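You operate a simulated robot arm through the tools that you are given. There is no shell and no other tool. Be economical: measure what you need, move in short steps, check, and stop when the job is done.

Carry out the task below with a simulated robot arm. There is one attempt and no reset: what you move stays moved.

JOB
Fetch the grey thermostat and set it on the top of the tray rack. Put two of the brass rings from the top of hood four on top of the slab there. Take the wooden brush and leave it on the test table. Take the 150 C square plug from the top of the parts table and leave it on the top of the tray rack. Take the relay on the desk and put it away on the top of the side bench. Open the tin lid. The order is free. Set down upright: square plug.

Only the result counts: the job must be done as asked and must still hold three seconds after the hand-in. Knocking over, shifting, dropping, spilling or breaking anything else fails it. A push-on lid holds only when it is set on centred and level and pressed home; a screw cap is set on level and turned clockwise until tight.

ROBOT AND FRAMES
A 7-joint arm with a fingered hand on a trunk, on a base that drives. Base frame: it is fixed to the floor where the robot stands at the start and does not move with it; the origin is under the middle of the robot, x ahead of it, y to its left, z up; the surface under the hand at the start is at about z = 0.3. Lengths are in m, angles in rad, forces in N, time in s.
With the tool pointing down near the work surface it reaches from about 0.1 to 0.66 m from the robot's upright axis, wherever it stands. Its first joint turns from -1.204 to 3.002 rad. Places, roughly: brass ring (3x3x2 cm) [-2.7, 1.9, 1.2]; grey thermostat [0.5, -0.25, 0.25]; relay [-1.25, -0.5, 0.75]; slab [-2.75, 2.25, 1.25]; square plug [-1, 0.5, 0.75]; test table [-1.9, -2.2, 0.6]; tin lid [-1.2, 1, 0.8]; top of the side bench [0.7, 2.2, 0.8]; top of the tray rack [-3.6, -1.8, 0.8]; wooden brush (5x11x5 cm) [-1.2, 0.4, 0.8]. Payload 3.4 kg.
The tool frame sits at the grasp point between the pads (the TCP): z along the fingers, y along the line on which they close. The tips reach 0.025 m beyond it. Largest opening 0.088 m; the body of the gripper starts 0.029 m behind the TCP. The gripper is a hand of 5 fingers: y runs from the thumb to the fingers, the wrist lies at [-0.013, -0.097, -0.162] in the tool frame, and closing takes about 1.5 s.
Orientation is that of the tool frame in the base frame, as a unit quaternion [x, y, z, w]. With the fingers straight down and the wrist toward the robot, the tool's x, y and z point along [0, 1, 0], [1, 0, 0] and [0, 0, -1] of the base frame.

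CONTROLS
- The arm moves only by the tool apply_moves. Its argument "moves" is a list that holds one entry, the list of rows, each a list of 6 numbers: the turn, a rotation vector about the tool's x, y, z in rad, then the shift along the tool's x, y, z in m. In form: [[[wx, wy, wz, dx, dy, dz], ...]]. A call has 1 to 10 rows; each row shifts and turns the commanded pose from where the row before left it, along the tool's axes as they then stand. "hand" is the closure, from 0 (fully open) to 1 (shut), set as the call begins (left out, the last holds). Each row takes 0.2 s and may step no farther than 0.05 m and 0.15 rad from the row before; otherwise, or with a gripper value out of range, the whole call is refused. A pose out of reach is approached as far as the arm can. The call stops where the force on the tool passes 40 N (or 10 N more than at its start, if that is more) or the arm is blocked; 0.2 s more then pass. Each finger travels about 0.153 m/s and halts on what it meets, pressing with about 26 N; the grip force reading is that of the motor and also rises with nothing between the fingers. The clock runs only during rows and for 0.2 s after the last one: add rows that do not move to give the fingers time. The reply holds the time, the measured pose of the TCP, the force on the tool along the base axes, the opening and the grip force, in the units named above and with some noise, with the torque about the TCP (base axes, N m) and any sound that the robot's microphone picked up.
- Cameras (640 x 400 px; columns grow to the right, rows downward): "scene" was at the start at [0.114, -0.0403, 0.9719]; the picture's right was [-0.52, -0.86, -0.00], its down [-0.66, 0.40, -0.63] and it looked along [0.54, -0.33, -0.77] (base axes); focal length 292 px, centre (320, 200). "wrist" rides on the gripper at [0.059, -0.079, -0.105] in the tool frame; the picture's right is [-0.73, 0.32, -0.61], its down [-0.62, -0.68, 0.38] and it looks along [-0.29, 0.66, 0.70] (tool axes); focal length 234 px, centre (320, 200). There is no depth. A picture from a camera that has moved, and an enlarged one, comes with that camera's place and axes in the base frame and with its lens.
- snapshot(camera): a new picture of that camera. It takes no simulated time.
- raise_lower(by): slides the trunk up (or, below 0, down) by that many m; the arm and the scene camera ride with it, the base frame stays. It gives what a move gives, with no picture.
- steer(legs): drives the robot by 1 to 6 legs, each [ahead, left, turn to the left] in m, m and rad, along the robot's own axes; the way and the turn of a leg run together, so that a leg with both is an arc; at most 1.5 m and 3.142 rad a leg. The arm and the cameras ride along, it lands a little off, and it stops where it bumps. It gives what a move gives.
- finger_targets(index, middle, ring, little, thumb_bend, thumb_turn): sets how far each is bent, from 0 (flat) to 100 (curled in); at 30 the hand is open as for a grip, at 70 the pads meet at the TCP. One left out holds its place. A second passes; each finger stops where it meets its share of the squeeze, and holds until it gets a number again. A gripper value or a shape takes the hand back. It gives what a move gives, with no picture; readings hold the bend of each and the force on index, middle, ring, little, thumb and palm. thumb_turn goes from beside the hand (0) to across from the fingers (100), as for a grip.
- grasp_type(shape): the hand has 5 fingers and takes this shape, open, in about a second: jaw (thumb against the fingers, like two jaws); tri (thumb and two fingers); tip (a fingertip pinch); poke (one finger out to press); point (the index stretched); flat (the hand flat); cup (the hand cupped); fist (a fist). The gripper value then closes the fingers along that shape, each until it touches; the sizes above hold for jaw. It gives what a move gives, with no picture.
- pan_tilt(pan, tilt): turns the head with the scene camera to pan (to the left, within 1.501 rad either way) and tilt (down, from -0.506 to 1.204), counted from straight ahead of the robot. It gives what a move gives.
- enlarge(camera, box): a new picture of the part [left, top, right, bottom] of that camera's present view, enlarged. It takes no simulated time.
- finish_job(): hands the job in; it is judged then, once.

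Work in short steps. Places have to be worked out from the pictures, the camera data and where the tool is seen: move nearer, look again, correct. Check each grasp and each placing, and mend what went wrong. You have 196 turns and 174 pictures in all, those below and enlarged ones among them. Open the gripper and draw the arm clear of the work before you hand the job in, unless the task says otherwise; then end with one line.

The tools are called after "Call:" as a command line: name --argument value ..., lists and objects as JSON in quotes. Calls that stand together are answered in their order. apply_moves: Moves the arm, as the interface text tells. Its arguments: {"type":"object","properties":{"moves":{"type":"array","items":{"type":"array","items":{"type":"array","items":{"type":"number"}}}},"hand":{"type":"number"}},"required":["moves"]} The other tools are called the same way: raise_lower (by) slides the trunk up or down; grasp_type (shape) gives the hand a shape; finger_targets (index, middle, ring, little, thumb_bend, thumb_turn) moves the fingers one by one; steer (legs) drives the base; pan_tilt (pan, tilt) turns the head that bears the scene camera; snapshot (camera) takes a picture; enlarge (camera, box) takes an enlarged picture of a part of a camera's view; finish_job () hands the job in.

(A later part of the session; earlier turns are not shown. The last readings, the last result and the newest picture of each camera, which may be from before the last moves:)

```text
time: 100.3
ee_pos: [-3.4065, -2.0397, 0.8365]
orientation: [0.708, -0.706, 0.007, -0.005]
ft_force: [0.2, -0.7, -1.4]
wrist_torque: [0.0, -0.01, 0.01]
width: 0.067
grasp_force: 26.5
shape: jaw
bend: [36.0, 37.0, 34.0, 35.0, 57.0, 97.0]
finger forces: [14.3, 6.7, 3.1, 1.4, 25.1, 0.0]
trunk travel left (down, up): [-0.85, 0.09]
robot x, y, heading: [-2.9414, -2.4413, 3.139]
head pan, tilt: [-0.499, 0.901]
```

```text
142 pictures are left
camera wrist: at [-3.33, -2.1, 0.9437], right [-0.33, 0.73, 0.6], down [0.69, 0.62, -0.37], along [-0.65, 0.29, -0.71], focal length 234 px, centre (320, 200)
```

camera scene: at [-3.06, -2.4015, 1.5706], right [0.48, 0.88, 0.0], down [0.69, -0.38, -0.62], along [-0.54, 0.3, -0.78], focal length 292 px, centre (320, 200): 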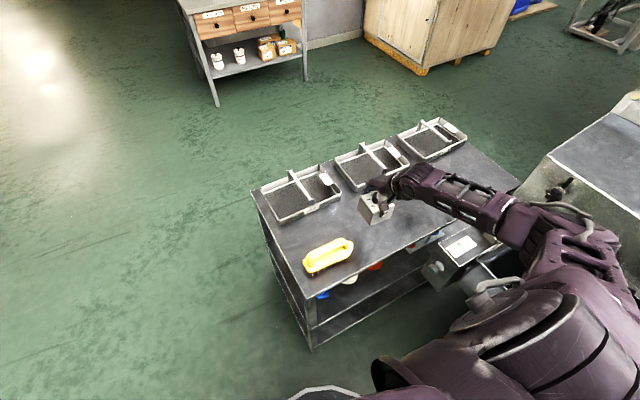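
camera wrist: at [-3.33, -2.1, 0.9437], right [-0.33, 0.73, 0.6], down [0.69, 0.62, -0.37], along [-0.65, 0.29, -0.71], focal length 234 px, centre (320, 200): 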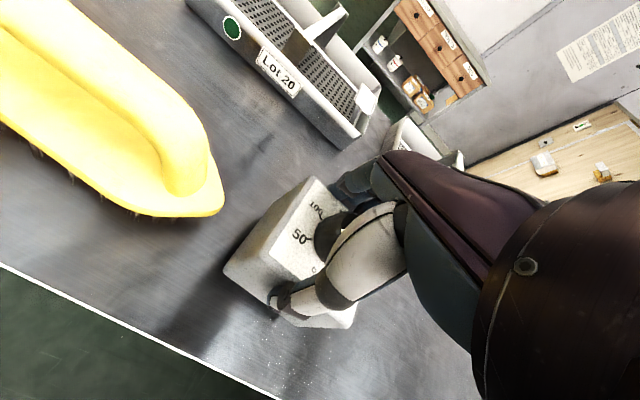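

Triangulating gives a rack surface around z 0.76, so contact should come near TCP 0.82. Continuing.

Call:
apply_moves --moves '[[[0, 0, 0, 0, 0, 0.004], [0, 0, 0, 0, 0, 0.003], [0, 0, 0, 0, 0, 0.003]]]'

Call:
apply_moves --moves '[[[0, 0, 0, 0, 0, 0.003], [0, 0, 0, 0, 0, 0.003]]]'

Call:
snapshot --camera "wrist"

```text
time: 101.1
ee_pos: [-3.4072, -2.041, 0.8268]
orientation: [0.708, -0.706, 0.007, -0.006]
ft_force: [-0.4, -0.8, -2.7]
wrist_torque: [-0.02, 0.04, 0.0]
width: 0.0667
grasp_force: 25.6
shape: jaw
bend: [36.0, 37.0, 34.0, 35.0, 57.0, 97.0]
finger forces: [14.4, 6.7, 3.1, 1.4, 25.1, 0.0]
trunk travel left (down, up): [-0.85, 0.09]
robot x, y, heading: [-2.9404, -2.4349, 3.141]
head pan, tilt: [-0.499, 0.901]
```

```text
time: 101.7
ee_pos: [-3.4065, -2.0417, 0.8213]
orientation: [0.707, -0.707, 0.006, -0.006]
ft_force: [-0.2, 1.2, -1.7]
wrist_torque: [-0.01, 0.01, 0.01]
width: 0.0667
grasp_force: 26.4
shape: jaw
bend: [36.0, 37.0, 34.0, 35.0, 57.0, 97.0]
finger forces: [14.3, 6.7, 3.0, 1.4, 25.1, 0.0]
trunk travel left (down, up): [-0.85, 0.09]
robot x, y, heading: [-2.9429, -2.4382, 3.143]
head pan, tilt: [-0.499, 0.901]
```

```text
141 pictures are left
camera wrist: at [-3.3299, -2.1006, 0.9279], right [-0.33, 0.73, 0.6], down [0.69, 0.62, -0.37], along [-0.65, 0.29, -0.71], focal length 234 px, centre (320, 200)
```

wrist: 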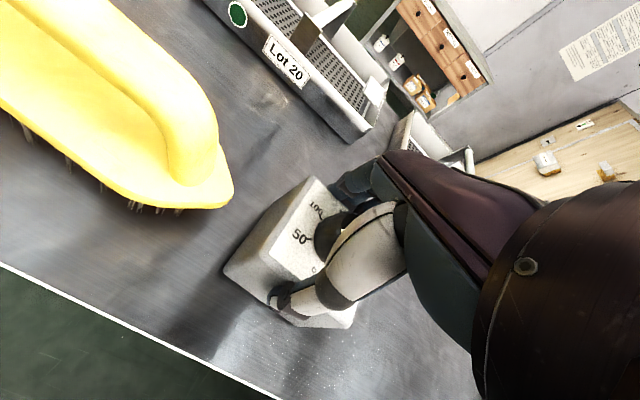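

Call:
apply_moves --moves '[[[0, 0, 0, 0, 0, 0.004], [0, 0, 0, 0, 0, 0.004]]]'

Call:
apply_moves --moves '[[[0, 0, 0, 0, 0, 0.003], [0, 0, 0, 0, 0, 0.003]]]'

Call:
enlarge --camera "wrist" --box '[160, 160, 400, 370]'

```text
time: 102.3
ee_pos: [-3.4068, -2.0421, 0.8168]
orientation: [-0.707, 0.707, -0.002, 0.004]
ft_force: [-1.2, 0.2, 24.4]
wrist_torque: [0.08, -0.04, 0.03]
width: 0.0663
grasp_force: 25.9
shape: jaw
bend: [36.0, 37.0, 34.0, 35.0, 57.0, 97.0]
finger forces: [16.2, 7.2, 3.4, 2.4, 27.0, 0.0]
trunk travel left (down, up): [-0.85, 0.09]
robot x, y, heading: [-2.9436, -2.4374, 3.141]
head pan, tilt: [-0.499, 0.901]
```

```text
time: 102.8
ee_pos: [-3.4083, -2.0415, 0.8168]
orientation: [-0.706, 0.708, 0.001, 0.0]
ft_force: [7.7, -3.7, 25.4]
wrist_torque: [-0.09, -0.36, 0.09]
width: 0.0655
grasp_force: 26.6
shape: jaw
bend: [37.0, 37.0, 34.0, 35.0, 57.0, 97.0]
finger forces: [13.4, 5.9, 1.7, 1.7, 29.0, 0.0]
trunk travel left (down, up): [-0.85, 0.09]
robot x, y, heading: [-2.9396, -2.4404, 3.144]
head pan, tilt: [-0.499, 0.901]
stopped in row 2: the force on the tool passed its limit at 42 N (the readings are from after the stop); the commanded pose is now the measured one
```

```text
1.90 times, centred on (280, 265) of wrist
camera zoom: at [-3.3302, -2.1008, 0.9221], right [-0.32, 0.73, 0.61], down [0.68, 0.62, -0.38], along [-0.66, 0.29, -0.69], focal length 446 px, centre (396, 76)
```

zoom: 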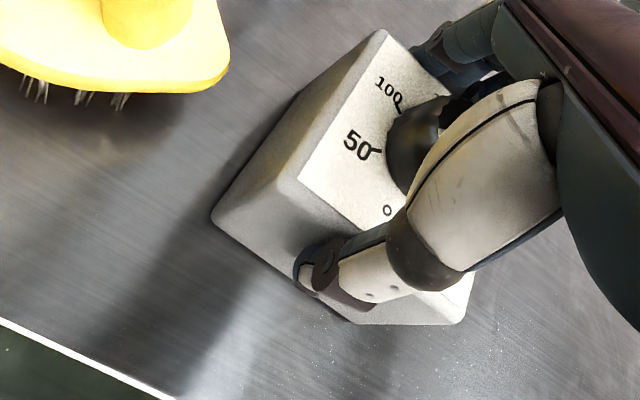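

Contact: the thermostat sits on the rack (surface z about 0.76, bottom 0.057 below TCP). I'll open the hand and lift straight up.

Call:
apply_moves --moves '[[[0, 0, 0, 0, 0, 0], [0, 0, 0, 0, 0, 0], [0, 0, 0, 0, 0, 0], [0, 0, 0, 0, 0, 0], [0, 0, 0, 0, 0, 0], [0, 0, 0, 0, 0, -0.01], [0, 0, 0, 0, 0, -0.03], [0, 0, 0, 0, 0, -0.05], [0, 0, 0, 0, 0, -0.05], [0, 0, 0, 0, 0, -0.05]]]' --hand 0

Call:
snapshot --camera "wrist"

Call:
snapshot --camera "scene"

```text
time: 105.0
ee_pos: [-3.4111, -2.0397, 1.0012]
orientation: [-0.706, 0.708, -0.002, 0.002]
ft_force: [-0.7, 0.7, 0.4]
wrist_torque: [0.03, 0.02, -0.03]
width: 0.0878
grasp_force: 0.0
shape: jaw
bend: [30.0, 30.0, 30.0, 30.0, 30.0, 97.0]
finger forces: [0.0, 0.1, 0.0, 0.1, 0.0, 0.1]
trunk travel left (down, up): [-0.85, 0.09]
robot x, y, heading: [-2.9417, -2.4359, 3.142]
head pan, tilt: [-0.499, 0.901]
```

```text
139 pictures are left
camera wrist: at [-3.3333, -2.0983, 1.1073], right [-0.33, 0.73, 0.61], down [0.68, 0.62, -0.38], along [-0.65, 0.29, -0.7], focal length 234 px, centre (320, 200)
```

wrist: 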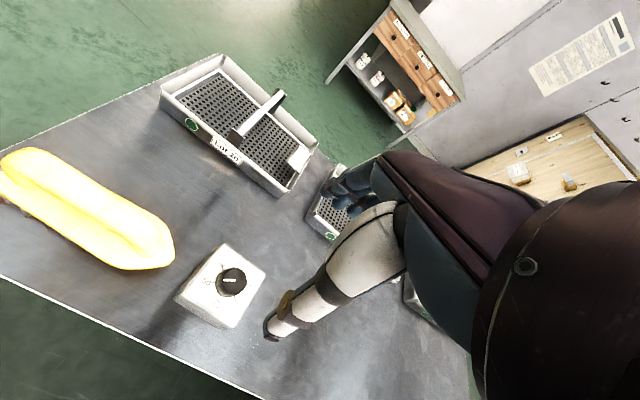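

```text
138 pictures are left
camera scene: at [-3.0584, -2.4023, 1.5707], right [0.48, 0.88, 0.0], down [0.69, -0.38, -0.62], along [-0.55, 0.3, -0.78], focal length 292 px, centre (320, 200)
```

scene: 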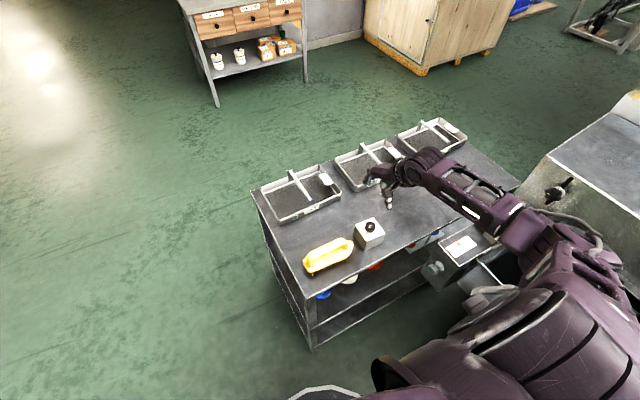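

Thermostat is placed well. I'll retract the arm and drive back around to the aisle, facing west at the parts table (robot around x -0.2, y 0.45).

Call:
apply_moves --moves '[[[0, 0, 0, 0.04, -0.03, 0], [0, 0, 0, 0.04, -0.03, 0], [0, 0, 0, 0.04, -0.03, 0], [0, 0, 0, 0.04, -0.03, 0], [0, 0, 0, 0.04, -0.01, 0]]]'

Call:
steer --legs '[[0, 0.68, 0], [-1.5, 0, 0], [-1.25, 0, 0], [0, -1.5, 0], [0, -1.3, 0]]'

Call:
pan_tilt --pan -0.5 --tilt 0.6

Call:
snapshot --camera "scene"

```text
time: 106.2
ee_pos: [-3.2816, -2.2416, 1.0012]
orientation: [-0.705, 0.709, -0.001, 0.004]
ft_force: [0.6, -0.6, -0.7]
wrist_torque: [0.0, 0.01, 0.02]
width: 0.0879
grasp_force: 0.0
shape: jaw
bend: [30.0, 30.0, 30.0, 30.0, 30.0, 97.0]
finger forces: [0.1, 0.0, 0.0, 0.1, 0.1, 0.0]
trunk travel left (down, up): [-0.85, 0.09]
robot x, y, heading: [-2.943, -2.4361, 3.144]
head pan, tilt: [-0.499, 0.901]
```

```text
time: 135.9
ee_pos: [-0.4362, -0.1772, 1.0017]
orientation: [-0.689, 0.724, -0.002, 0.002]
ft_force: [-0.2, 0.0, 0.0]
wrist_torque: [-0.01, -0.03, -0.01]
width: 0.0881
grasp_force: 0.0
shape: jaw
bend: [30.0, 30.0, 30.0, 30.0, 30.0, 97.0]
finger forces: [0.0, 0.0, 0.0, 0.0, 0.0, 0.0]
trunk travel left (down, up): [-0.85, 0.09]
robot x, y, heading: [-0.1103, -0.3896, 3.092]
head pan, tilt: [-0.499, 0.901]
```

```text
time: 136.7
ee_pos: [-0.437, -0.1781, 1.001]
orientation: [-0.69, 0.724, -0.003, 0.003]
ft_force: [-0.2, 0.7, -0.8]
wrist_torque: [-0.02, -0.01, -0.01]
width: 0.0882
grasp_force: 0.1
shape: jaw
bend: [30.0, 30.0, 30.0, 30.0, 30.0, 97.0]
finger forces: [0.1, 0.0, 0.0, 0.0, 0.1, 0.0]
trunk travel left (down, up): [-0.85, 0.09]
robot x, y, heading: [-0.1108, -0.3949, 3.091]
head pan, tilt: [-0.499, 0.6]
```

```text
137 pictures are left
camera scene: at [-0.234, -0.3442, 1.5954], right [0.52, 0.85, 0.0], down [0.48, -0.29, -0.82], along [-0.7, 0.43, -0.57], focal length 292 px, centre (320, 200)
```

scene: 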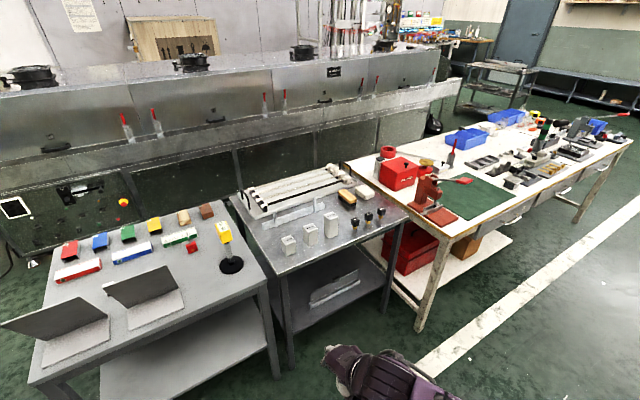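

Excellent view of the desk, parts table and workbench. Enlarging each.

Call:
enlarge --camera "scene" --box '[230, 160, 410, 280]'

Call:
enlarge --camera "scene" --box '[40, 190, 260, 330]'

Call:
enlarge --camera "scene" --box '[360, 100, 640, 240]'

Call:
enlarge --camera "scene" --box '[240, 20, 480, 140]'

```text
3.33 times, centred on (320, 220) of scene
camera zoom: at [-0.234, -0.3442, 1.5954], right [0.52, 0.85, 0.0], down [0.48, -0.29, -0.82], along [-0.7, 0.43, -0.57], focal length 973 px, centre (320, 133)
```

zoom: 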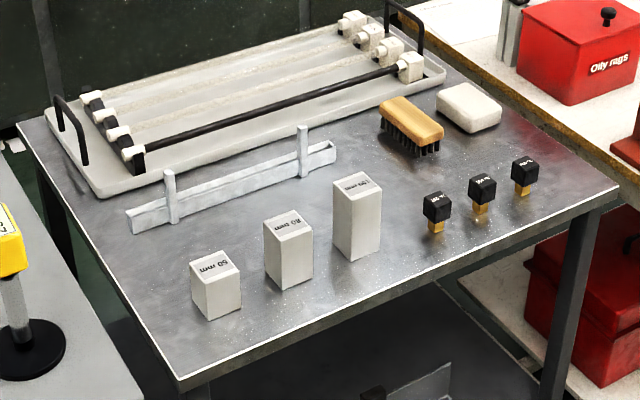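

```text
2.86 times, centred on (150, 260) of scene
camera zoom: at [-0.234, -0.3442, 1.5954], right [0.52, 0.85, 0.0], down [0.48, -0.29, -0.82], along [-0.7, 0.43, -0.57], focal length 834 px, centre (806, 29)
```

zoom: 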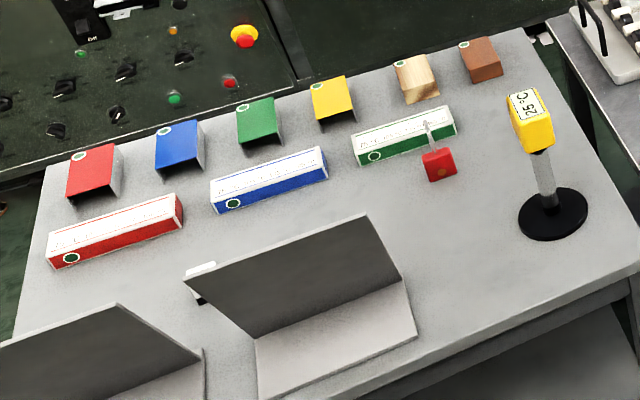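

```text
2.29 times, centred on (500, 170) of scene
camera zoom: at [-0.234, -0.3442, 1.5954], right [0.52, 0.85, 0.0], down [0.48, -0.29, -0.82], along [-0.7, 0.43, -0.57], focal length 667 px, centre (-91, 269)
```

zoom: 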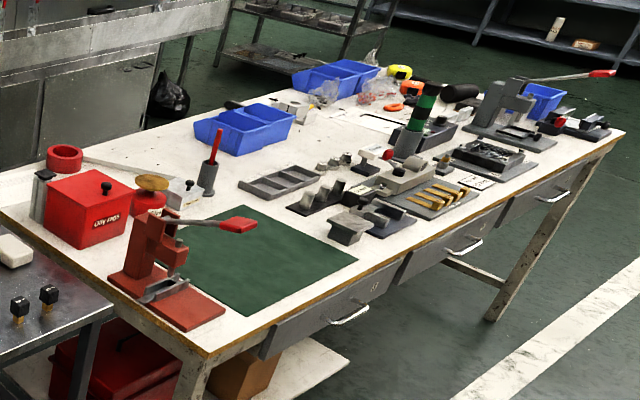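

```text
2.67 times, centred on (360, 80) of scene
camera zoom: at [-0.234, -0.3442, 1.5954], right [0.52, 0.85, 0.0], down [0.48, -0.29, -0.82], along [-0.7, 0.43, -0.57], focal length 778 px, centre (213, 520)
```

zoom: 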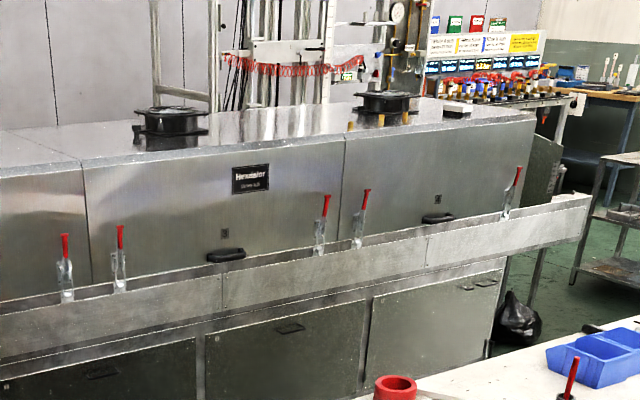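

Three square plugs are near (-0.987, 0.29/0.37/0.44) and the brush is near (-1.17, 0.39). I'll stand at about (-0.52, 0.3) facing west, with the trunk raised for clearance.

Call:
raise_lower --by 0.08

Call:
steer --legs '[[0, 0, 0.05], [0, -0.68, 0], [0.4, 0, 0]]'

Call:
pan_tilt --pan -0.2 --tilt 0.9

Call:
snapshot --camera "scene"

Call:
snapshot --camera "wrist"

```text
time: 137.8
ee_pos: [-0.437, -0.1778, 1.0816]
orientation: [-0.69, 0.724, -0.003, 0.002]
ft_force: [0.6, -0.2, 0.5]
wrist_torque: [-0.01, -0.02, 0.02]
width: 0.0879
grasp_force: 0.0
shape: jaw
bend: [30.0, 30.0, 30.0, 30.0, 30.0, 97.0]
finger forces: [0.1, 0.0, 0.0, 0.0, 0.0, 0.1]
trunk travel left (down, up): [-0.93, 0.01]
robot x, y, heading: [-0.1052, -0.3913, 3.094]
head pan, tilt: [-0.499, 0.6]
```

```text
time: 144.1
ee_pos: [-0.8485, 0.4889, 1.0822]
orientation: [0.708, -0.706, 0.002, -0.002]
ft_force: [0.5, -0.9, -0.4]
wrist_torque: [0.01, -0.01, -0.05]
width: 0.0879
grasp_force: 0.1
shape: jaw
bend: [30.0, 30.0, 30.0, 30.0, 30.0, 97.0]
finger forces: [0.1, 0.0, 0.0, 0.0, 0.1, 0.0]
trunk travel left (down, up): [-0.93, 0.01]
robot x, y, heading: [-0.5097, 0.2897, -3.138]
head pan, tilt: [-0.499, 0.6]
```

```text
time: 144.9
ee_pos: [-0.8506, 0.4881, 1.0807]
orientation: [0.708, -0.706, 0.002, -0.003]
ft_force: [-1.1, 0.5, -0.1]
wrist_torque: [0.01, -0.04, -0.02]
width: 0.088
grasp_force: 0.1
shape: jaw
bend: [30.0, 30.0, 30.0, 30.0, 30.0, 97.0]
finger forces: [0.0, 0.0, 0.0, 0.1, 0.0, 0.0]
trunk travel left (down, up): [-0.93, 0.01]
robot x, y, heading: [-0.5133, 0.2918, -3.132]
head pan, tilt: [-0.201, 0.901]
```

```text
132 pictures are left
camera scene: at [-0.6351, 0.3064, 1.6507], right [0.2, 0.98, 0.0], down [0.77, -0.15, -0.62], along [-0.61, 0.12, -0.78], focal length 292 px, centre (320, 200)
```

scene: 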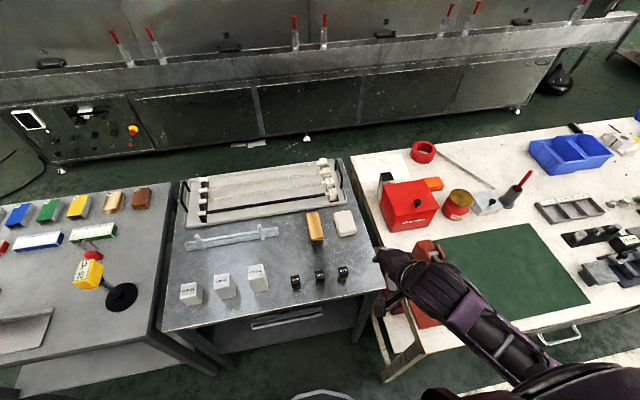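

```text
131 pictures are left
camera wrist: at [-0.7721, 0.4297, 1.1875], right [-0.33, 0.73, 0.6], down [0.68, 0.63, -0.38], along [-0.65, 0.29, -0.7], focal length 234 px, centre (320, 200)
```

wrist: 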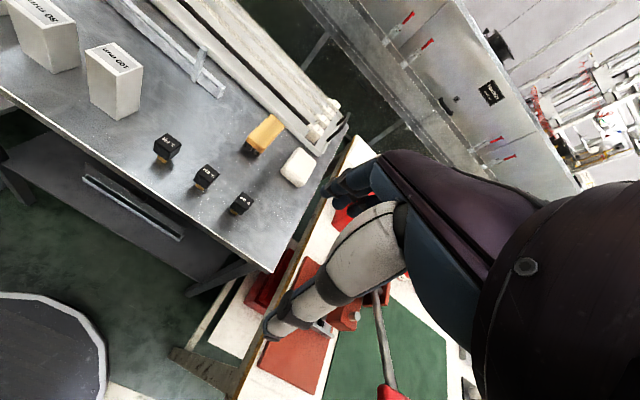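

Call:
enlarge --camera "scene" --box '[275, 200, 371, 300]'

Call:
enlarge --camera "wrist" --box '[140, 105, 320, 225]'

```text
4.00 times, centred on (323, 250) of scene
camera zoom: at [-0.6351, 0.3064, 1.6507], right [0.2, 0.98, 0.0], down [0.77, -0.15, -0.62], along [-0.61, 0.12, -0.78], focal length 1168 px, centre (308, 0)
```

zoom: 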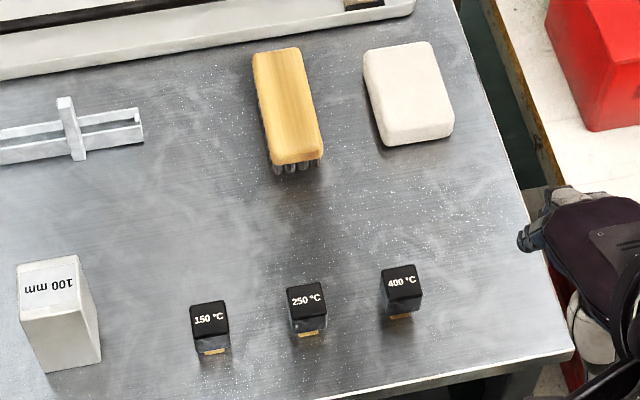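

```text
3.33 times, centred on (230, 165) of wrist
camera zoom: at [-0.7721, 0.4297, 1.1875], right [-0.33, 0.73, 0.6], down [0.68, 0.63, -0.38], along [-0.65, 0.29, -0.7], focal length 781 px, centre (620, 317)
```

zoom: 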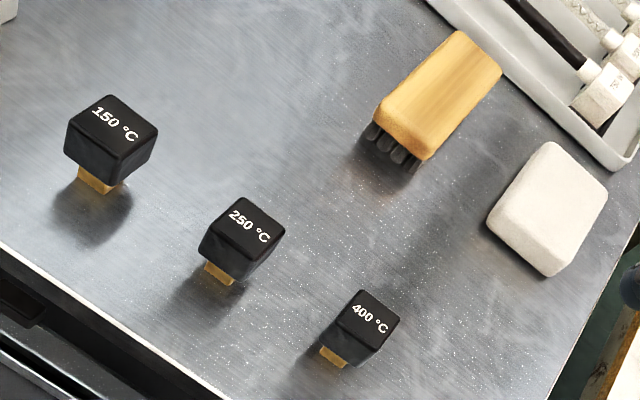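

The southernmost plug reads 150 °C; its top triangulates to about (-1.00, 0.303, 0.815). Moving above it and partway down.

Call:
apply_moves --moves '[[[0, 0, 0, 0.04, 0.032, 0], [0, 0, 0, 0.04, 0.032, 0], [0, 0, 0, 0.04, 0.032, 0], [0, 0, 0, 0.04, 0.032, 0], [0, 0, 0, 0.024, 0.021, 0], [0, 0, 0, 0, 0, 0.05], [0, 0, 0, 0, 0, 0.05], [0, 0, 0, 0, 0, 0.05], [0, 0, 0, 0, 0, 0.04]]]'

Call:
snapshot --camera "wrist"

Call:
enlarge --camera "scene" --box '[215, 200, 375, 300]'

```text
refused: row 1 steps farther than a row can; nothing moved
```

```text
128 pictures are left
camera wrist: at [-0.7721, 0.4297, 1.1875], right [-0.33, 0.73, 0.6], down [0.68, 0.63, -0.38], along [-0.65, 0.29, -0.7], focal length 234 px, centre (320, 200)
```

wrist: 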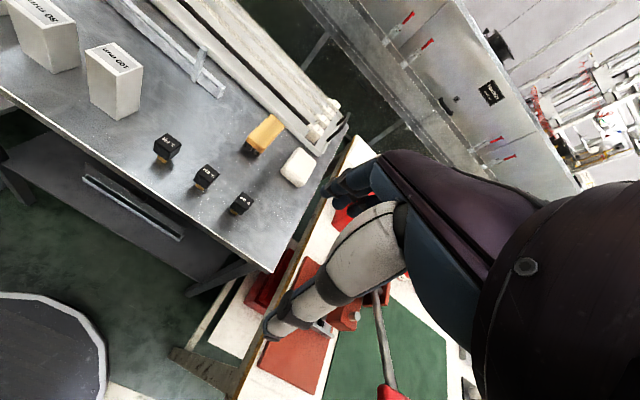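

```text
4.00 times, centred on (295, 250) of scene
camera zoom: at [-0.6351, 0.3064, 1.6507], right [0.2, 0.98, 0.0], down [0.77, -0.15, -0.62], along [-0.61, 0.12, -0.78], focal length 1168 px, centre (420, 0)
```

zoom: 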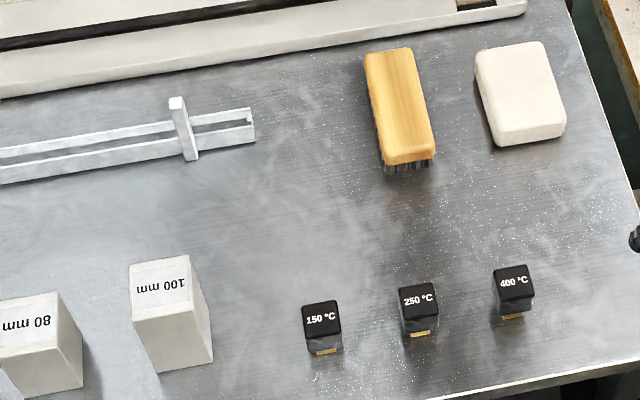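

The combined step was too long (0.051 m), so I'm using smaller rows.

Call:
apply_moves --moves '[[[0, 0, 0, 0.037, 0.03, 0], [0, 0, 0, 0.037, 0.03, 0], [0, 0, 0, 0.037, 0.03, 0], [0, 0, 0, 0.037, 0.03, 0], [0, 0, 0, 0.037, 0.029, 0], [0, 0, 0, 0, 0, 0.05], [0, 0, 0, 0, 0, 0.05], [0, 0, 0, 0, 0, 0.05], [0, 0, 0, 0, 0, 0.03]]]'

Call:
snapshot --camera "wrist"

Call:
enlarge --camera "scene" --box '[215, 200, 375, 300]'

```text
time: 146.9
ee_pos: [-0.9955, 0.3012, 0.8988]
orientation: [0.709, -0.706, 0.003, -0.003]
ft_force: [-0.2, 0.3, 0.6]
wrist_torque: [0.02, -0.01, -0.02]
width: 0.0881
grasp_force: 0.1
shape: jaw
bend: [30.0, 30.0, 30.0, 30.0, 30.0, 98.0]
finger forces: [0.1, 0.1, 0.1, 0.1, 0.0, 0.1]
trunk travel left (down, up): [-0.93, 0.01]
robot x, y, heading: [-0.5077, 0.2897, -3.134]
head pan, tilt: [-0.201, 0.901]
```

```text
126 pictures are left
camera wrist: at [-0.9181, 0.2438, 1.0048], right [-0.33, 0.72, 0.6], down [0.68, 0.63, -0.38], along [-0.65, 0.29, -0.7], focal length 234 px, centre (320, 200)
```

wrist: 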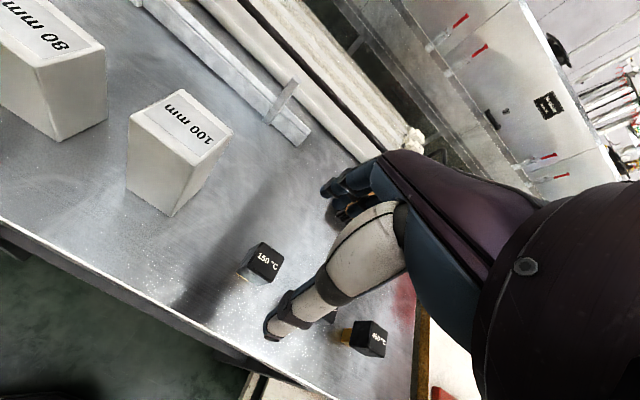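

```text
4.00 times, centred on (295, 250) of scene
camera zoom: at [-0.6343, 0.3059, 1.6508], right [0.2, 0.98, 0.0], down [0.77, -0.15, -0.62], along [-0.61, 0.12, -0.78], focal length 1168 px, centre (420, 0)
```

zoom: 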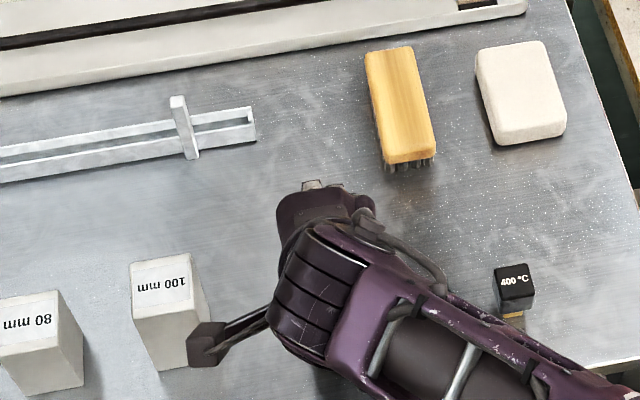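

The plug projects to (-0.9986, 0.301), which matches. Descending to grasp height.

Call:
apply_moves --moves '[[[0, 0, 0, 0, 0.002, 0.04], [0, 0, 0, 0, 0.001, 0.03], [0, 0, 0, 0, 0, 0.02]]]'

Call:
snapshot --camera "wrist"

```text
time: 147.7
ee_pos: [-0.9951, 0.3066, 0.8251]
orientation: [0.709, -0.705, 0.004, -0.001]
ft_force: [-0.8, 0.4, -0.2]
wrist_torque: [0.0, 0.01, 0.01]
width: 0.088
grasp_force: 0.0
shape: jaw
bend: [30.0, 30.0, 30.0, 30.0, 30.0, 98.0]
finger forces: [0.0, 0.0, 0.0, 0.1, 0.0, 0.0]
out of reach, approached as far as the arm can: row 3
trunk travel left (down, up): [-0.93, 0.01]
robot x, y, heading: [-0.5095, 0.2973, -3.138]
head pan, tilt: [-0.201, 0.901]
```

```text
124 pictures are left
camera wrist: at [-0.9168, 0.2479, 0.9319], right [-0.33, 0.73, 0.6], down [0.68, 0.63, -0.38], along [-0.65, 0.29, -0.7], focal length 234 px, centre (320, 200)
```

wrist: 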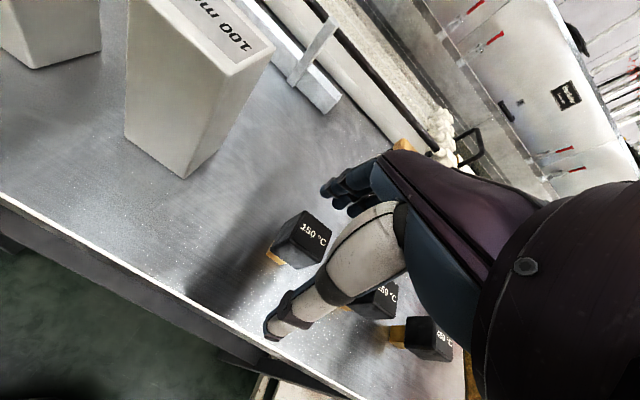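

The arm is at its downward limit because the trunk is too high. I'll nudge y, then lower by trunk.

Call:
raise_lower --by -0.02

Call:
apply_moves --moves '[[[0, 0, 0, 0, 0, 0]]]'

Call:
snapshot --camera "wrist"

```text
time: 148.4
ee_pos: [-0.9943, 0.3084, 0.8045]
orientation: [0.708, -0.706, 0.003, -0.002]
ft_force: [0.3, -0.1, -0.1]
wrist_torque: [-0.03, 0.0, -0.02]
width: 0.0879
grasp_force: 0.1
shape: jaw
bend: [30.0, 30.0, 30.0, 30.0, 30.0, 98.0]
finger forces: [0.0, 0.0, 0.1, 0.0, 0.0, 0.0]
trunk travel left (down, up): [-0.91, 0.03]
robot x, y, heading: [-0.5086, 0.2921, -3.141]
head pan, tilt: [-0.201, 0.901]
```

```text
time: 148.8
ee_pos: [-0.9957, 0.3069, 0.8053]
orientation: [0.708, -0.706, 0.002, -0.002]
ft_force: [0.9, 0.4, 0.3]
wrist_torque: [0.02, -0.03, 0.0]
width: 0.0881
grasp_force: 0.0
shape: jaw
bend: [30.0, 30.0, 30.0, 30.0, 30.0, 98.0]
finger forces: [0.0, 0.1, 0.1, 0.0, 0.0, 0.0]
trunk travel left (down, up): [-0.91, 0.03]
robot x, y, heading: [-0.5109, 0.2947, -3.136]
head pan, tilt: [-0.201, 0.901]
```

```text
123 pictures are left
camera wrist: at [-0.9171, 0.248, 0.9115], right [-0.33, 0.73, 0.6], down [0.68, 0.63, -0.38], along [-0.65, 0.29, -0.7], focal length 234 px, centre (320, 200)
```

wrist: 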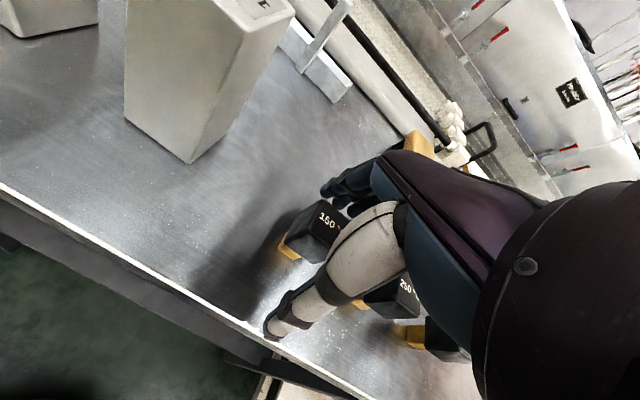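

Shifting 7 mm toward -y to centre on the plug, then closing.

Call:
apply_moves --moves '[[[0, 0, 0, 0.007, 0, 0.002], [0, 0, 0, 0, 0, 0]]]'

Call:
apply_moves --moves '[[[0, 0, 0, 0, 0, 0], [0, 0, 0, 0, 0, 0], [0, 0, 0, 0, 0, 0], [0, 0, 0, 0, 0, 0], [0, 0, 0, 0, 0, 0], [0, 0, 0, 0, 0, 0], [0, 0, 0, 0, 0, 0], [0, 0, 0, 0, 0, 0]]]' --hand 1

Call:
snapshot --camera "wrist"

```text
time: 149.4
ee_pos: [-0.9957, 0.307, 0.8064]
orientation: [0.708, -0.706, 0.003, -0.003]
ft_force: [1.2, -0.5, -0.4]
wrist_torque: [0.01, 0.0, 0.03]
width: 0.0876
grasp_force: 0.1
shape: jaw
bend: [30.0, 30.0, 30.0, 30.0, 30.0, 98.0]
finger forces: [0.0, 0.1, 0.0, 0.0, 0.0, 0.2]
out of reach, approached as far as the arm can: row 1
trunk travel left (down, up): [-0.91, 0.03]
robot x, y, heading: [-0.5065, 0.2939, -3.14]
head pan, tilt: [-0.201, 0.901]
```

```text
time: 151.2
ee_pos: [-0.9967, 0.3069, 0.8057]
orientation: [0.708, -0.706, 0.003, -0.003]
ft_force: [0.5, 0.7, 0.5]
wrist_torque: [0.02, 0.01, 0.0]
width: 0.0221
grasp_force: 26.3
shape: jaw
bend: [74.0, 55.0, 62.0, 59.0, 75.0, 100.0]
finger forces: [14.4, 8.5, 0.1, 0.0, 22.7, 0.1]
trunk travel left (down, up): [-0.91, 0.03]
robot x, y, heading: [-0.5076, 0.2929, -3.141]
head pan, tilt: [-0.201, 0.901]
```

```text
122 pictures are left
camera wrist: at [-0.9171, 0.2479, 0.9115], right [-0.33, 0.73, 0.6], down [0.68, 0.63, -0.38], along [-0.65, 0.29, -0.7], focal length 234 px, centre (320, 200)
```

wrist: 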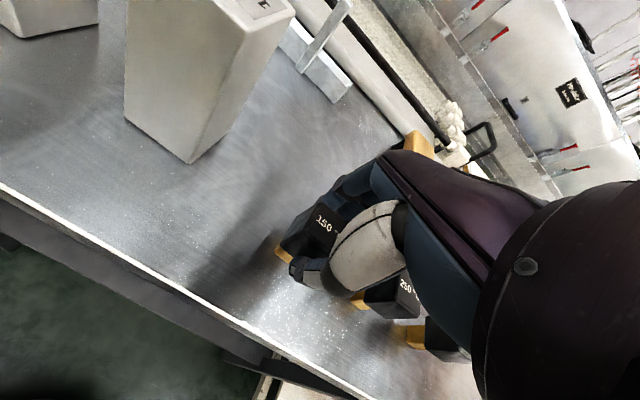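

The shift was out of reach, so the index closed past the cube, off-centre. I'll reopen, lift with the arm, and lower the trunk for better reach.

Call:
apply_moves --moves '[[[0, 0, 0, 0, 0, 0], [0, 0, 0, 0, 0, 0], [0, 0, 0, 0, 0, 0], [0, 0, 0, 0, 0, 0], [0, 0, 0, 0, 0, 0], [0, 0, 0, 0, 0, 0], [0, 0, 0, 0, 0, -0.02], [0, 0, 0, 0, 0, -0.05], [0, 0, 0, 0, 0, -0.05]]]' --hand 0

Call:
raise_lower --by -0.08

Call:
snapshot --camera "wrist"

```text
time: 153.2
ee_pos: [-0.9939, 0.3074, 0.9262]
orientation: [0.709, -0.705, 0.002, -0.004]
ft_force: [-0.5, -0.2, -0.6]
wrist_torque: [0.0, 0.0, 0.0]
width: 0.0877
grasp_force: 0.1
shape: jaw
bend: [30.0, 30.0, 30.0, 30.0, 30.0, 98.0]
finger forces: [0.1, 0.0, 0.0, 0.0, 0.0, 0.0]
trunk travel left (down, up): [-0.91, 0.03]
robot x, y, heading: [-0.5097, 0.2924, -3.144]
head pan, tilt: [-0.201, 0.901]
```

```text
time: 154.4
ee_pos: [-0.9955, 0.3068, 0.8463]
orientation: [0.708, -0.706, 0.002, -0.003]
ft_force: [-0.7, -0.2, 0.5]
wrist_torque: [0.01, 0.02, 0.02]
width: 0.0879
grasp_force: 0.1
shape: jaw
bend: [30.0, 30.0, 30.0, 30.0, 30.0, 98.0]
finger forces: [0.0, 0.0, 0.1, 0.0, 0.0, 0.0]
trunk travel left (down, up): [-0.83, 0.11]
robot x, y, heading: [-0.5075, 0.2923, -3.146]
head pan, tilt: [-0.201, 0.901]
```

```text
121 pictures are left
camera wrist: at [-0.9165, 0.2476, 0.9521], right [-0.33, 0.72, 0.6], down [0.68, 0.63, -0.38], along [-0.65, 0.29, -0.7], focal length 234 px, centre (320, 200)
```

wrist: 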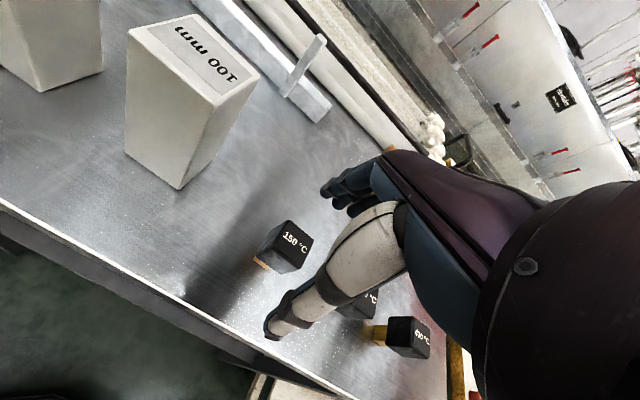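

The plug stayed upright. I'll try the "tri" shape (thumb and two fingers) to keep the other fingers away from the 250 °C plug, and look.

Call:
grasp_type --shape "tri"

Call:
snapshot --camera "wrist"

Call:
enlarge --camera "scene" --box '[215, 200, 375, 300]'

```text
time: 155.3
ee_pos: [-0.9944, 0.3075, 0.8449]
orientation: [0.708, -0.706, 0.003, -0.003]
ft_force: [-0.1, 0.3, -0.1]
wrist_torque: [-0.03, 0.0, 0.01]
width: 0.0876
grasp_force: 0.2
shape: tri
bend: [30.0, 30.0, 99.0, 99.0, 30.0, 98.0]
finger forces: [0.1, 0.0, 0.0, 0.0, 0.0, 0.0]
trunk travel left (down, up): [-0.83, 0.11]
robot x, y, heading: [-0.5087, 0.2917, -3.141]
head pan, tilt: [-0.201, 0.901]
```

```text
120 pictures are left
camera wrist: at [-0.9166, 0.2476, 0.952], right [-0.33, 0.72, 0.6], down [0.68, 0.63, -0.38], along [-0.65, 0.29, -0.7], focal length 234 px, centre (320, 200)
```

wrist: 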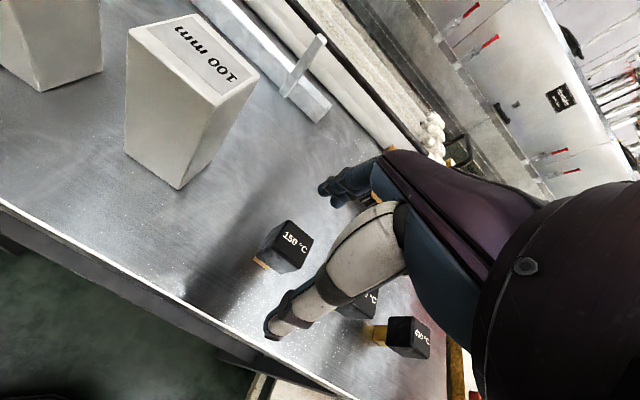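

```text
4.00 times, centred on (295, 250) of scene
camera zoom: at [-0.6348, 0.3061, 1.5507], right [0.2, 0.98, 0.0], down [0.77, -0.15, -0.62], along [-0.61, 0.12, -0.78], focal length 1168 px, centre (420, 0)
```

zoom: 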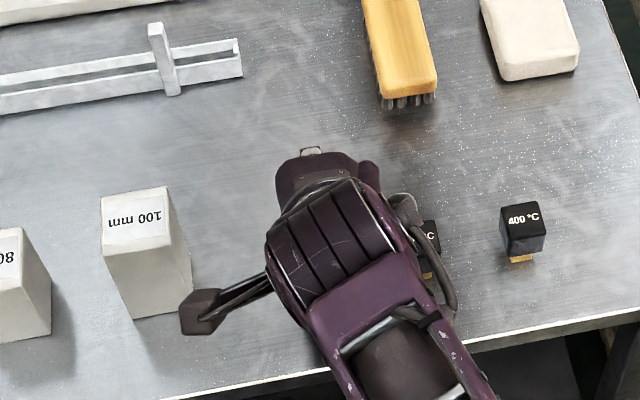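

In the closed grip the index had passed on the -y side of the cube. So I'll shift TCP 9 mm toward +y, putting the cube between index and middle, then descend.

Call:
apply_moves --moves '[[[0, 0, 0, -0.009, 0.001, 0.01], [0, 0, 0, 0, 0, 0.016], [0, 0, 0, 0, 0, 0.016]]]'

Call:
snapshot --camera "wrist"

```text
time: 156.1
ee_pos: [-0.9942, 0.3165, 0.8041]
orientation: [0.709, -0.705, 0.003, -0.003]
ft_force: [0.0, 0.2, 0.3]
wrist_torque: [0.02, 0.01, 0.02]
width: 0.0878
grasp_force: 0.0
shape: tri
bend: [30.0, 30.0, 99.0, 99.0, 30.0, 98.0]
finger forces: [0.0, 0.1, 0.0, 0.0, 0.0, 0.1]
trunk travel left (down, up): [-0.83, 0.11]
robot x, y, heading: [-0.5076, 0.2896, -3.137]
head pan, tilt: [-0.201, 0.901]
```

```text
118 pictures are left
camera wrist: at [-0.9171, 0.2571, 0.9106], right [-0.33, 0.72, 0.6], down [0.68, 0.63, -0.38], along [-0.65, 0.29, -0.7], focal length 234 px, centre (320, 200)
```

wrist: 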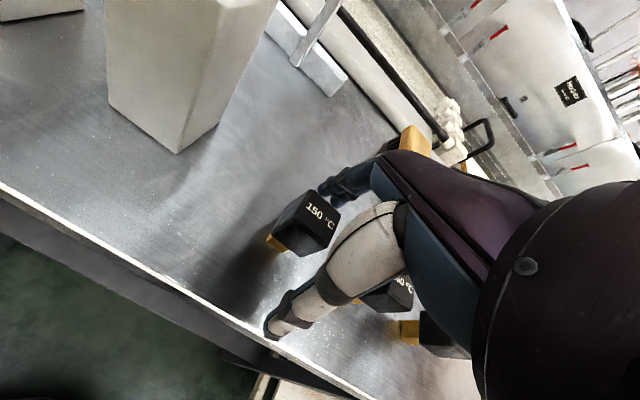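

Placement looks good. Closing the tri grip.

Call:
apply_moves --moves '[[[0, 0, 0, 0, 0, 0], [0, 0, 0, 0, 0, 0], [0, 0, 0, 0, 0, 0], [0, 0, 0, 0, 0, 0], [0, 0, 0, 0, 0, 0], [0, 0, 0, 0, 0, 0], [0, 0, 0, 0, 0, 0], [0, 0, 0, 0, 0, 0]]]' --hand 1

Call:
snapshot --camera "wrist"

```text
time: 157.9
ee_pos: [-0.9952, 0.3159, 0.8044]
orientation: [0.709, -0.706, 0.002, -0.002]
ft_force: [-0.6, -0.6, 0.1]
wrist_torque: [0.0, 0.02, 0.02]
width: 0.0112
grasp_force: 26.2
shape: tri
bend: [74.0, 70.0, 100.0, 100.0, 76.0, 100.0]
finger forces: [15.5, 0.0, 0.0, 0.0, 22.2, 0.0]
trunk travel left (down, up): [-0.83, 0.11]
robot x, y, heading: [-0.5109, 0.2922, -3.137]
head pan, tilt: [-0.201, 0.901]
```

```text
117 pictures are left
camera wrist: at [-0.9171, 0.2571, 0.9108], right [-0.33, 0.73, 0.6], down [0.68, 0.63, -0.38], along [-0.65, 0.29, -0.7], focal length 234 px, centre (320, 200)
```

wrist: 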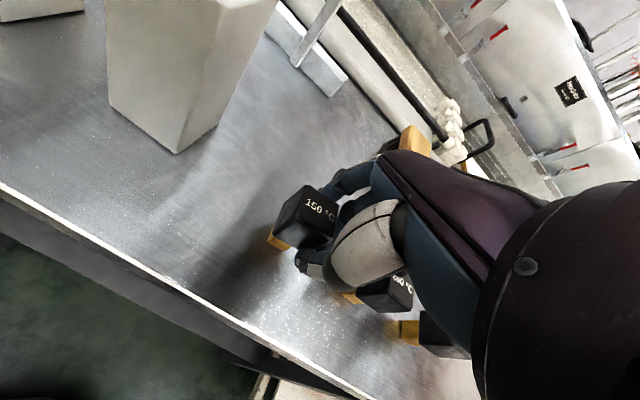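

The grip missed: the plug lies on the -y side of the fingers. I'll reopen and shift TCP about 23 mm toward -y.

Call:
apply_moves --moves '[[[0, 0, 0, 0, 0, 0], [0, 0, 0, 0, 0, 0], [0, 0, 0, 0, 0, 0], [0, 0, 0, 0, 0, 0], [0, 0, 0, 0, 0, 0], [0, 0, 0, 0, 0, 0], [0, 0, 0, 0, 0, 0], [0, 0, 0, 0.012, 0, 0], [0, 0, 0, 0.011, 0, 0]]]' --hand 0

Call:
snapshot --camera "wrist"

```text
time: 159.9
ee_pos: [-0.9932, 0.2997, 0.8006]
orientation: [0.707, -0.707, -0.001, -0.009]
ft_force: [0.2, -0.3, -1.0]
wrist_torque: [0.04, 0.0, -0.01]
width: 0.0878
grasp_force: 0.1
shape: tri
bend: [30.0, 30.0, 99.0, 99.0, 30.0, 98.0]
finger forces: [0.0, 0.0, 0.0, 0.1, 0.0, 0.0]
trunk travel left (down, up): [-0.83, 0.11]
robot x, y, heading: [-0.5111, 0.293, -3.138]
head pan, tilt: [-0.201, 0.901]
```

```text
116 pictures are left
camera wrist: at [-0.9153, 0.2403, 0.9058], right [-0.33, 0.72, 0.61], down [0.69, 0.63, -0.37], along [-0.65, 0.3, -0.7], focal length 234 px, centre (320, 200)
```

wrist: 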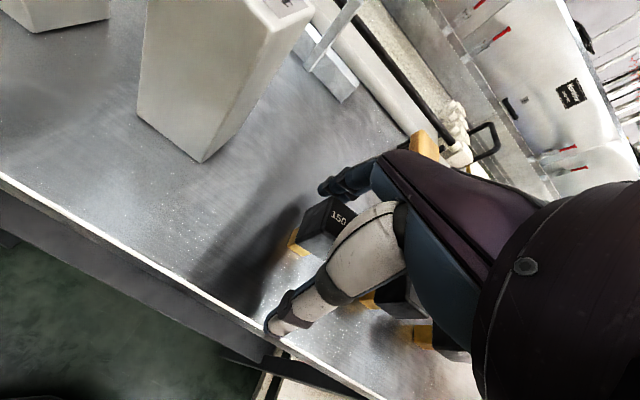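

The arm can't quite follow directly ahead. I'll lift clear and strafe the robot 0.1 m south so the plug lies in the arm's easier right side.

Call:
apply_moves --moves '[[[0, 0, 0, 0, 0, -0.03], [0, 0, 0, 0, 0, -0.05], [0, 0, 0, 0, 0, -0.05]]]'

Call:
steer --legs '[[0, 0.12, 0]]'

Call:
apply_moves --moves '[[[0, 0, 0, -0.04, 0.002, 0], [0, 0, 0, -0.04, 0.002, 0], [0, 0, 0, -0.03, 0, 0]]]'

Call:
snapshot --camera "wrist"

Call:
snapshot --camera "scene"

```text
time: 160.9
ee_pos: [-0.9979, 0.3396, 0.9233]
orientation: [-0.702, 0.711, 0.032, 0.034]
ft_force: [-0.5, 0.6, -0.3]
wrist_torque: [0.0, 0.02, 0.01]
width: 0.0873
grasp_force: 0.1
shape: tri
bend: [30.0, 30.0, 99.0, 99.0, 30.0, 98.0]
finger forces: [0.0, 0.1, 0.0, 0.0, 0.1, 0.0]
trunk travel left (down, up): [-0.83, 0.11]
robot x, y, heading: [-0.5077, 0.2884, -3.138]
head pan, tilt: [-0.201, 0.901]
stopped in row 3: the arm was blocked; the commanded pose is now the measured one
```

```text
time: 162.1
ee_pos: [-0.9969, 0.2182, 0.9235]
orientation: [-0.702, 0.71, 0.033, 0.034]
ft_force: [-0.9, -0.8, 0.1]
wrist_torque: [-0.04, -0.01, 0.0]
width: 0.0877
grasp_force: 0.0
shape: tri
bend: [30.0, 30.0, 99.0, 99.0, 30.0, 98.0]
finger forces: [0.2, 0.0, 0.0, 0.0, 0.0, 0.0]
trunk travel left (down, up): [-0.83, 0.11]
robot x, y, heading: [-0.509, 0.1705, -3.131]
head pan, tilt: [-0.201, 0.901]
```

```text
time: 162.9
ee_pos: [-0.9998, 0.3269, 0.9351]
orientation: [-0.702, 0.71, 0.032, 0.033]
ft_force: [0.0, 0.3, 0.5]
wrist_torque: [0.0, -0.04, 0.01]
width: 0.0876
grasp_force: 0.1
shape: tri
bend: [30.0, 30.0, 99.0, 99.0, 30.0, 98.0]
finger forces: [0.1, 0.0, 0.1, 0.0, 0.0, 0.1]
trunk travel left (down, up): [-0.83, 0.11]
robot x, y, heading: [-0.507, 0.1719, -3.143]
head pan, tilt: [-0.201, 0.901]
```

```text
115 pictures are left
camera wrist: at [-0.922, 0.2592, 1.035], right [-0.32, 0.67, 0.67], down [0.69, 0.65, -0.32], along [-0.65, 0.36, -0.67], focal length 234 px, centre (320, 200)
```

wrist: 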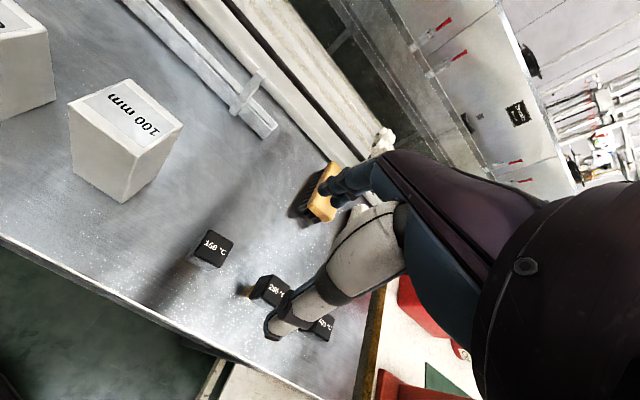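

```text
114 pictures are left
camera scene: at [-0.6341, 0.1869, 1.5507], right [0.19, 0.98, 0.0], down [0.77, -0.15, -0.62], along [-0.61, 0.12, -0.78], focal length 292 px, centre (320, 200)
```

scene: 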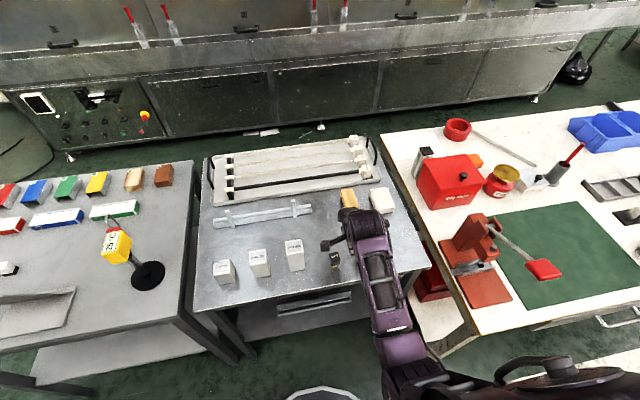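

The lift went sideways and tilted the tool slightly. I'll correct the tilt and check the plug.

Call:
apply_moves --moves '[[[0, 0.095, -0.011, 0, 0, -0.02], [0, 0, 0, 0, 0, 0]]]'

Call:
enlarge --camera "wrist" --box '[140, 180, 360, 360]'

Call:
enlarge --camera "scene" --box '[270, 180, 430, 290]'

```text
time: 163.5
ee_pos: [-0.9985, 0.3258, 0.9554]
orientation: [0.708, -0.707, 0.003, 0.0]
ft_force: [0.1, -0.2, -0.1]
wrist_torque: [0.0, 0.02, 0.02]
width: 0.088
grasp_force: 0.0
shape: tri
bend: [30.0, 30.0, 99.0, 99.0, 30.0, 98.0]
finger forces: [0.1, 0.0, 0.1, 0.0, 0.0, 0.1]
trunk travel left (down, up): [-0.83, 0.11]
robot x, y, heading: [-0.5103, 0.1732, -3.133]
head pan, tilt: [-0.201, 0.901]
```

```text
2.22 times, centred on (250, 270) of wrist
camera zoom: at [-0.9206, 0.2671, 1.0614], right [-0.33, 0.73, 0.6], down [0.68, 0.62, -0.38], along [-0.66, 0.29, -0.7], focal length 520 px, centre (476, 44)
```

zoom: 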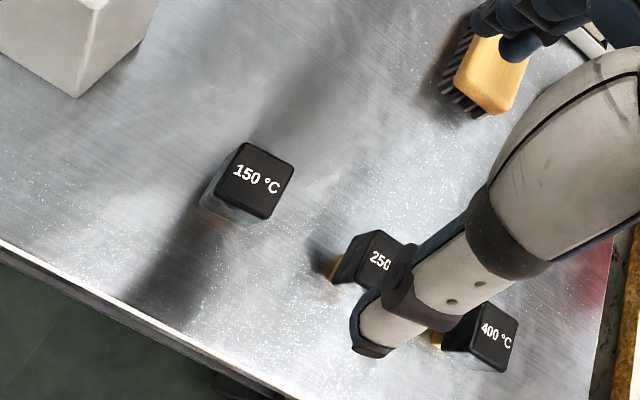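

```text
3.64 times, centred on (350, 235) of scene
camera zoom: at [-0.6343, 0.1859, 1.5507], right [0.19, 0.98, 0.0], down [0.77, -0.15, -0.62], along [-0.61, 0.12, -0.78], focal length 1062 px, centre (211, 73)
```

zoom: 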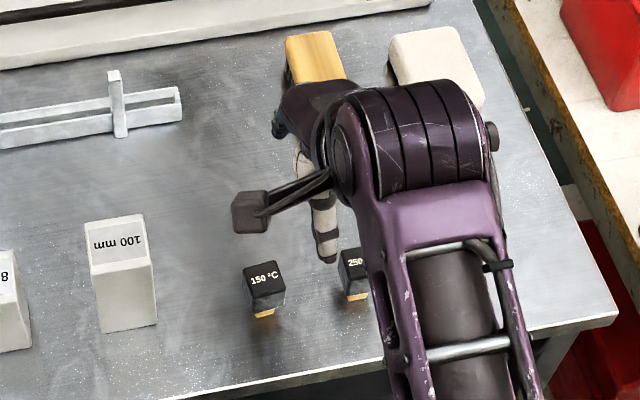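

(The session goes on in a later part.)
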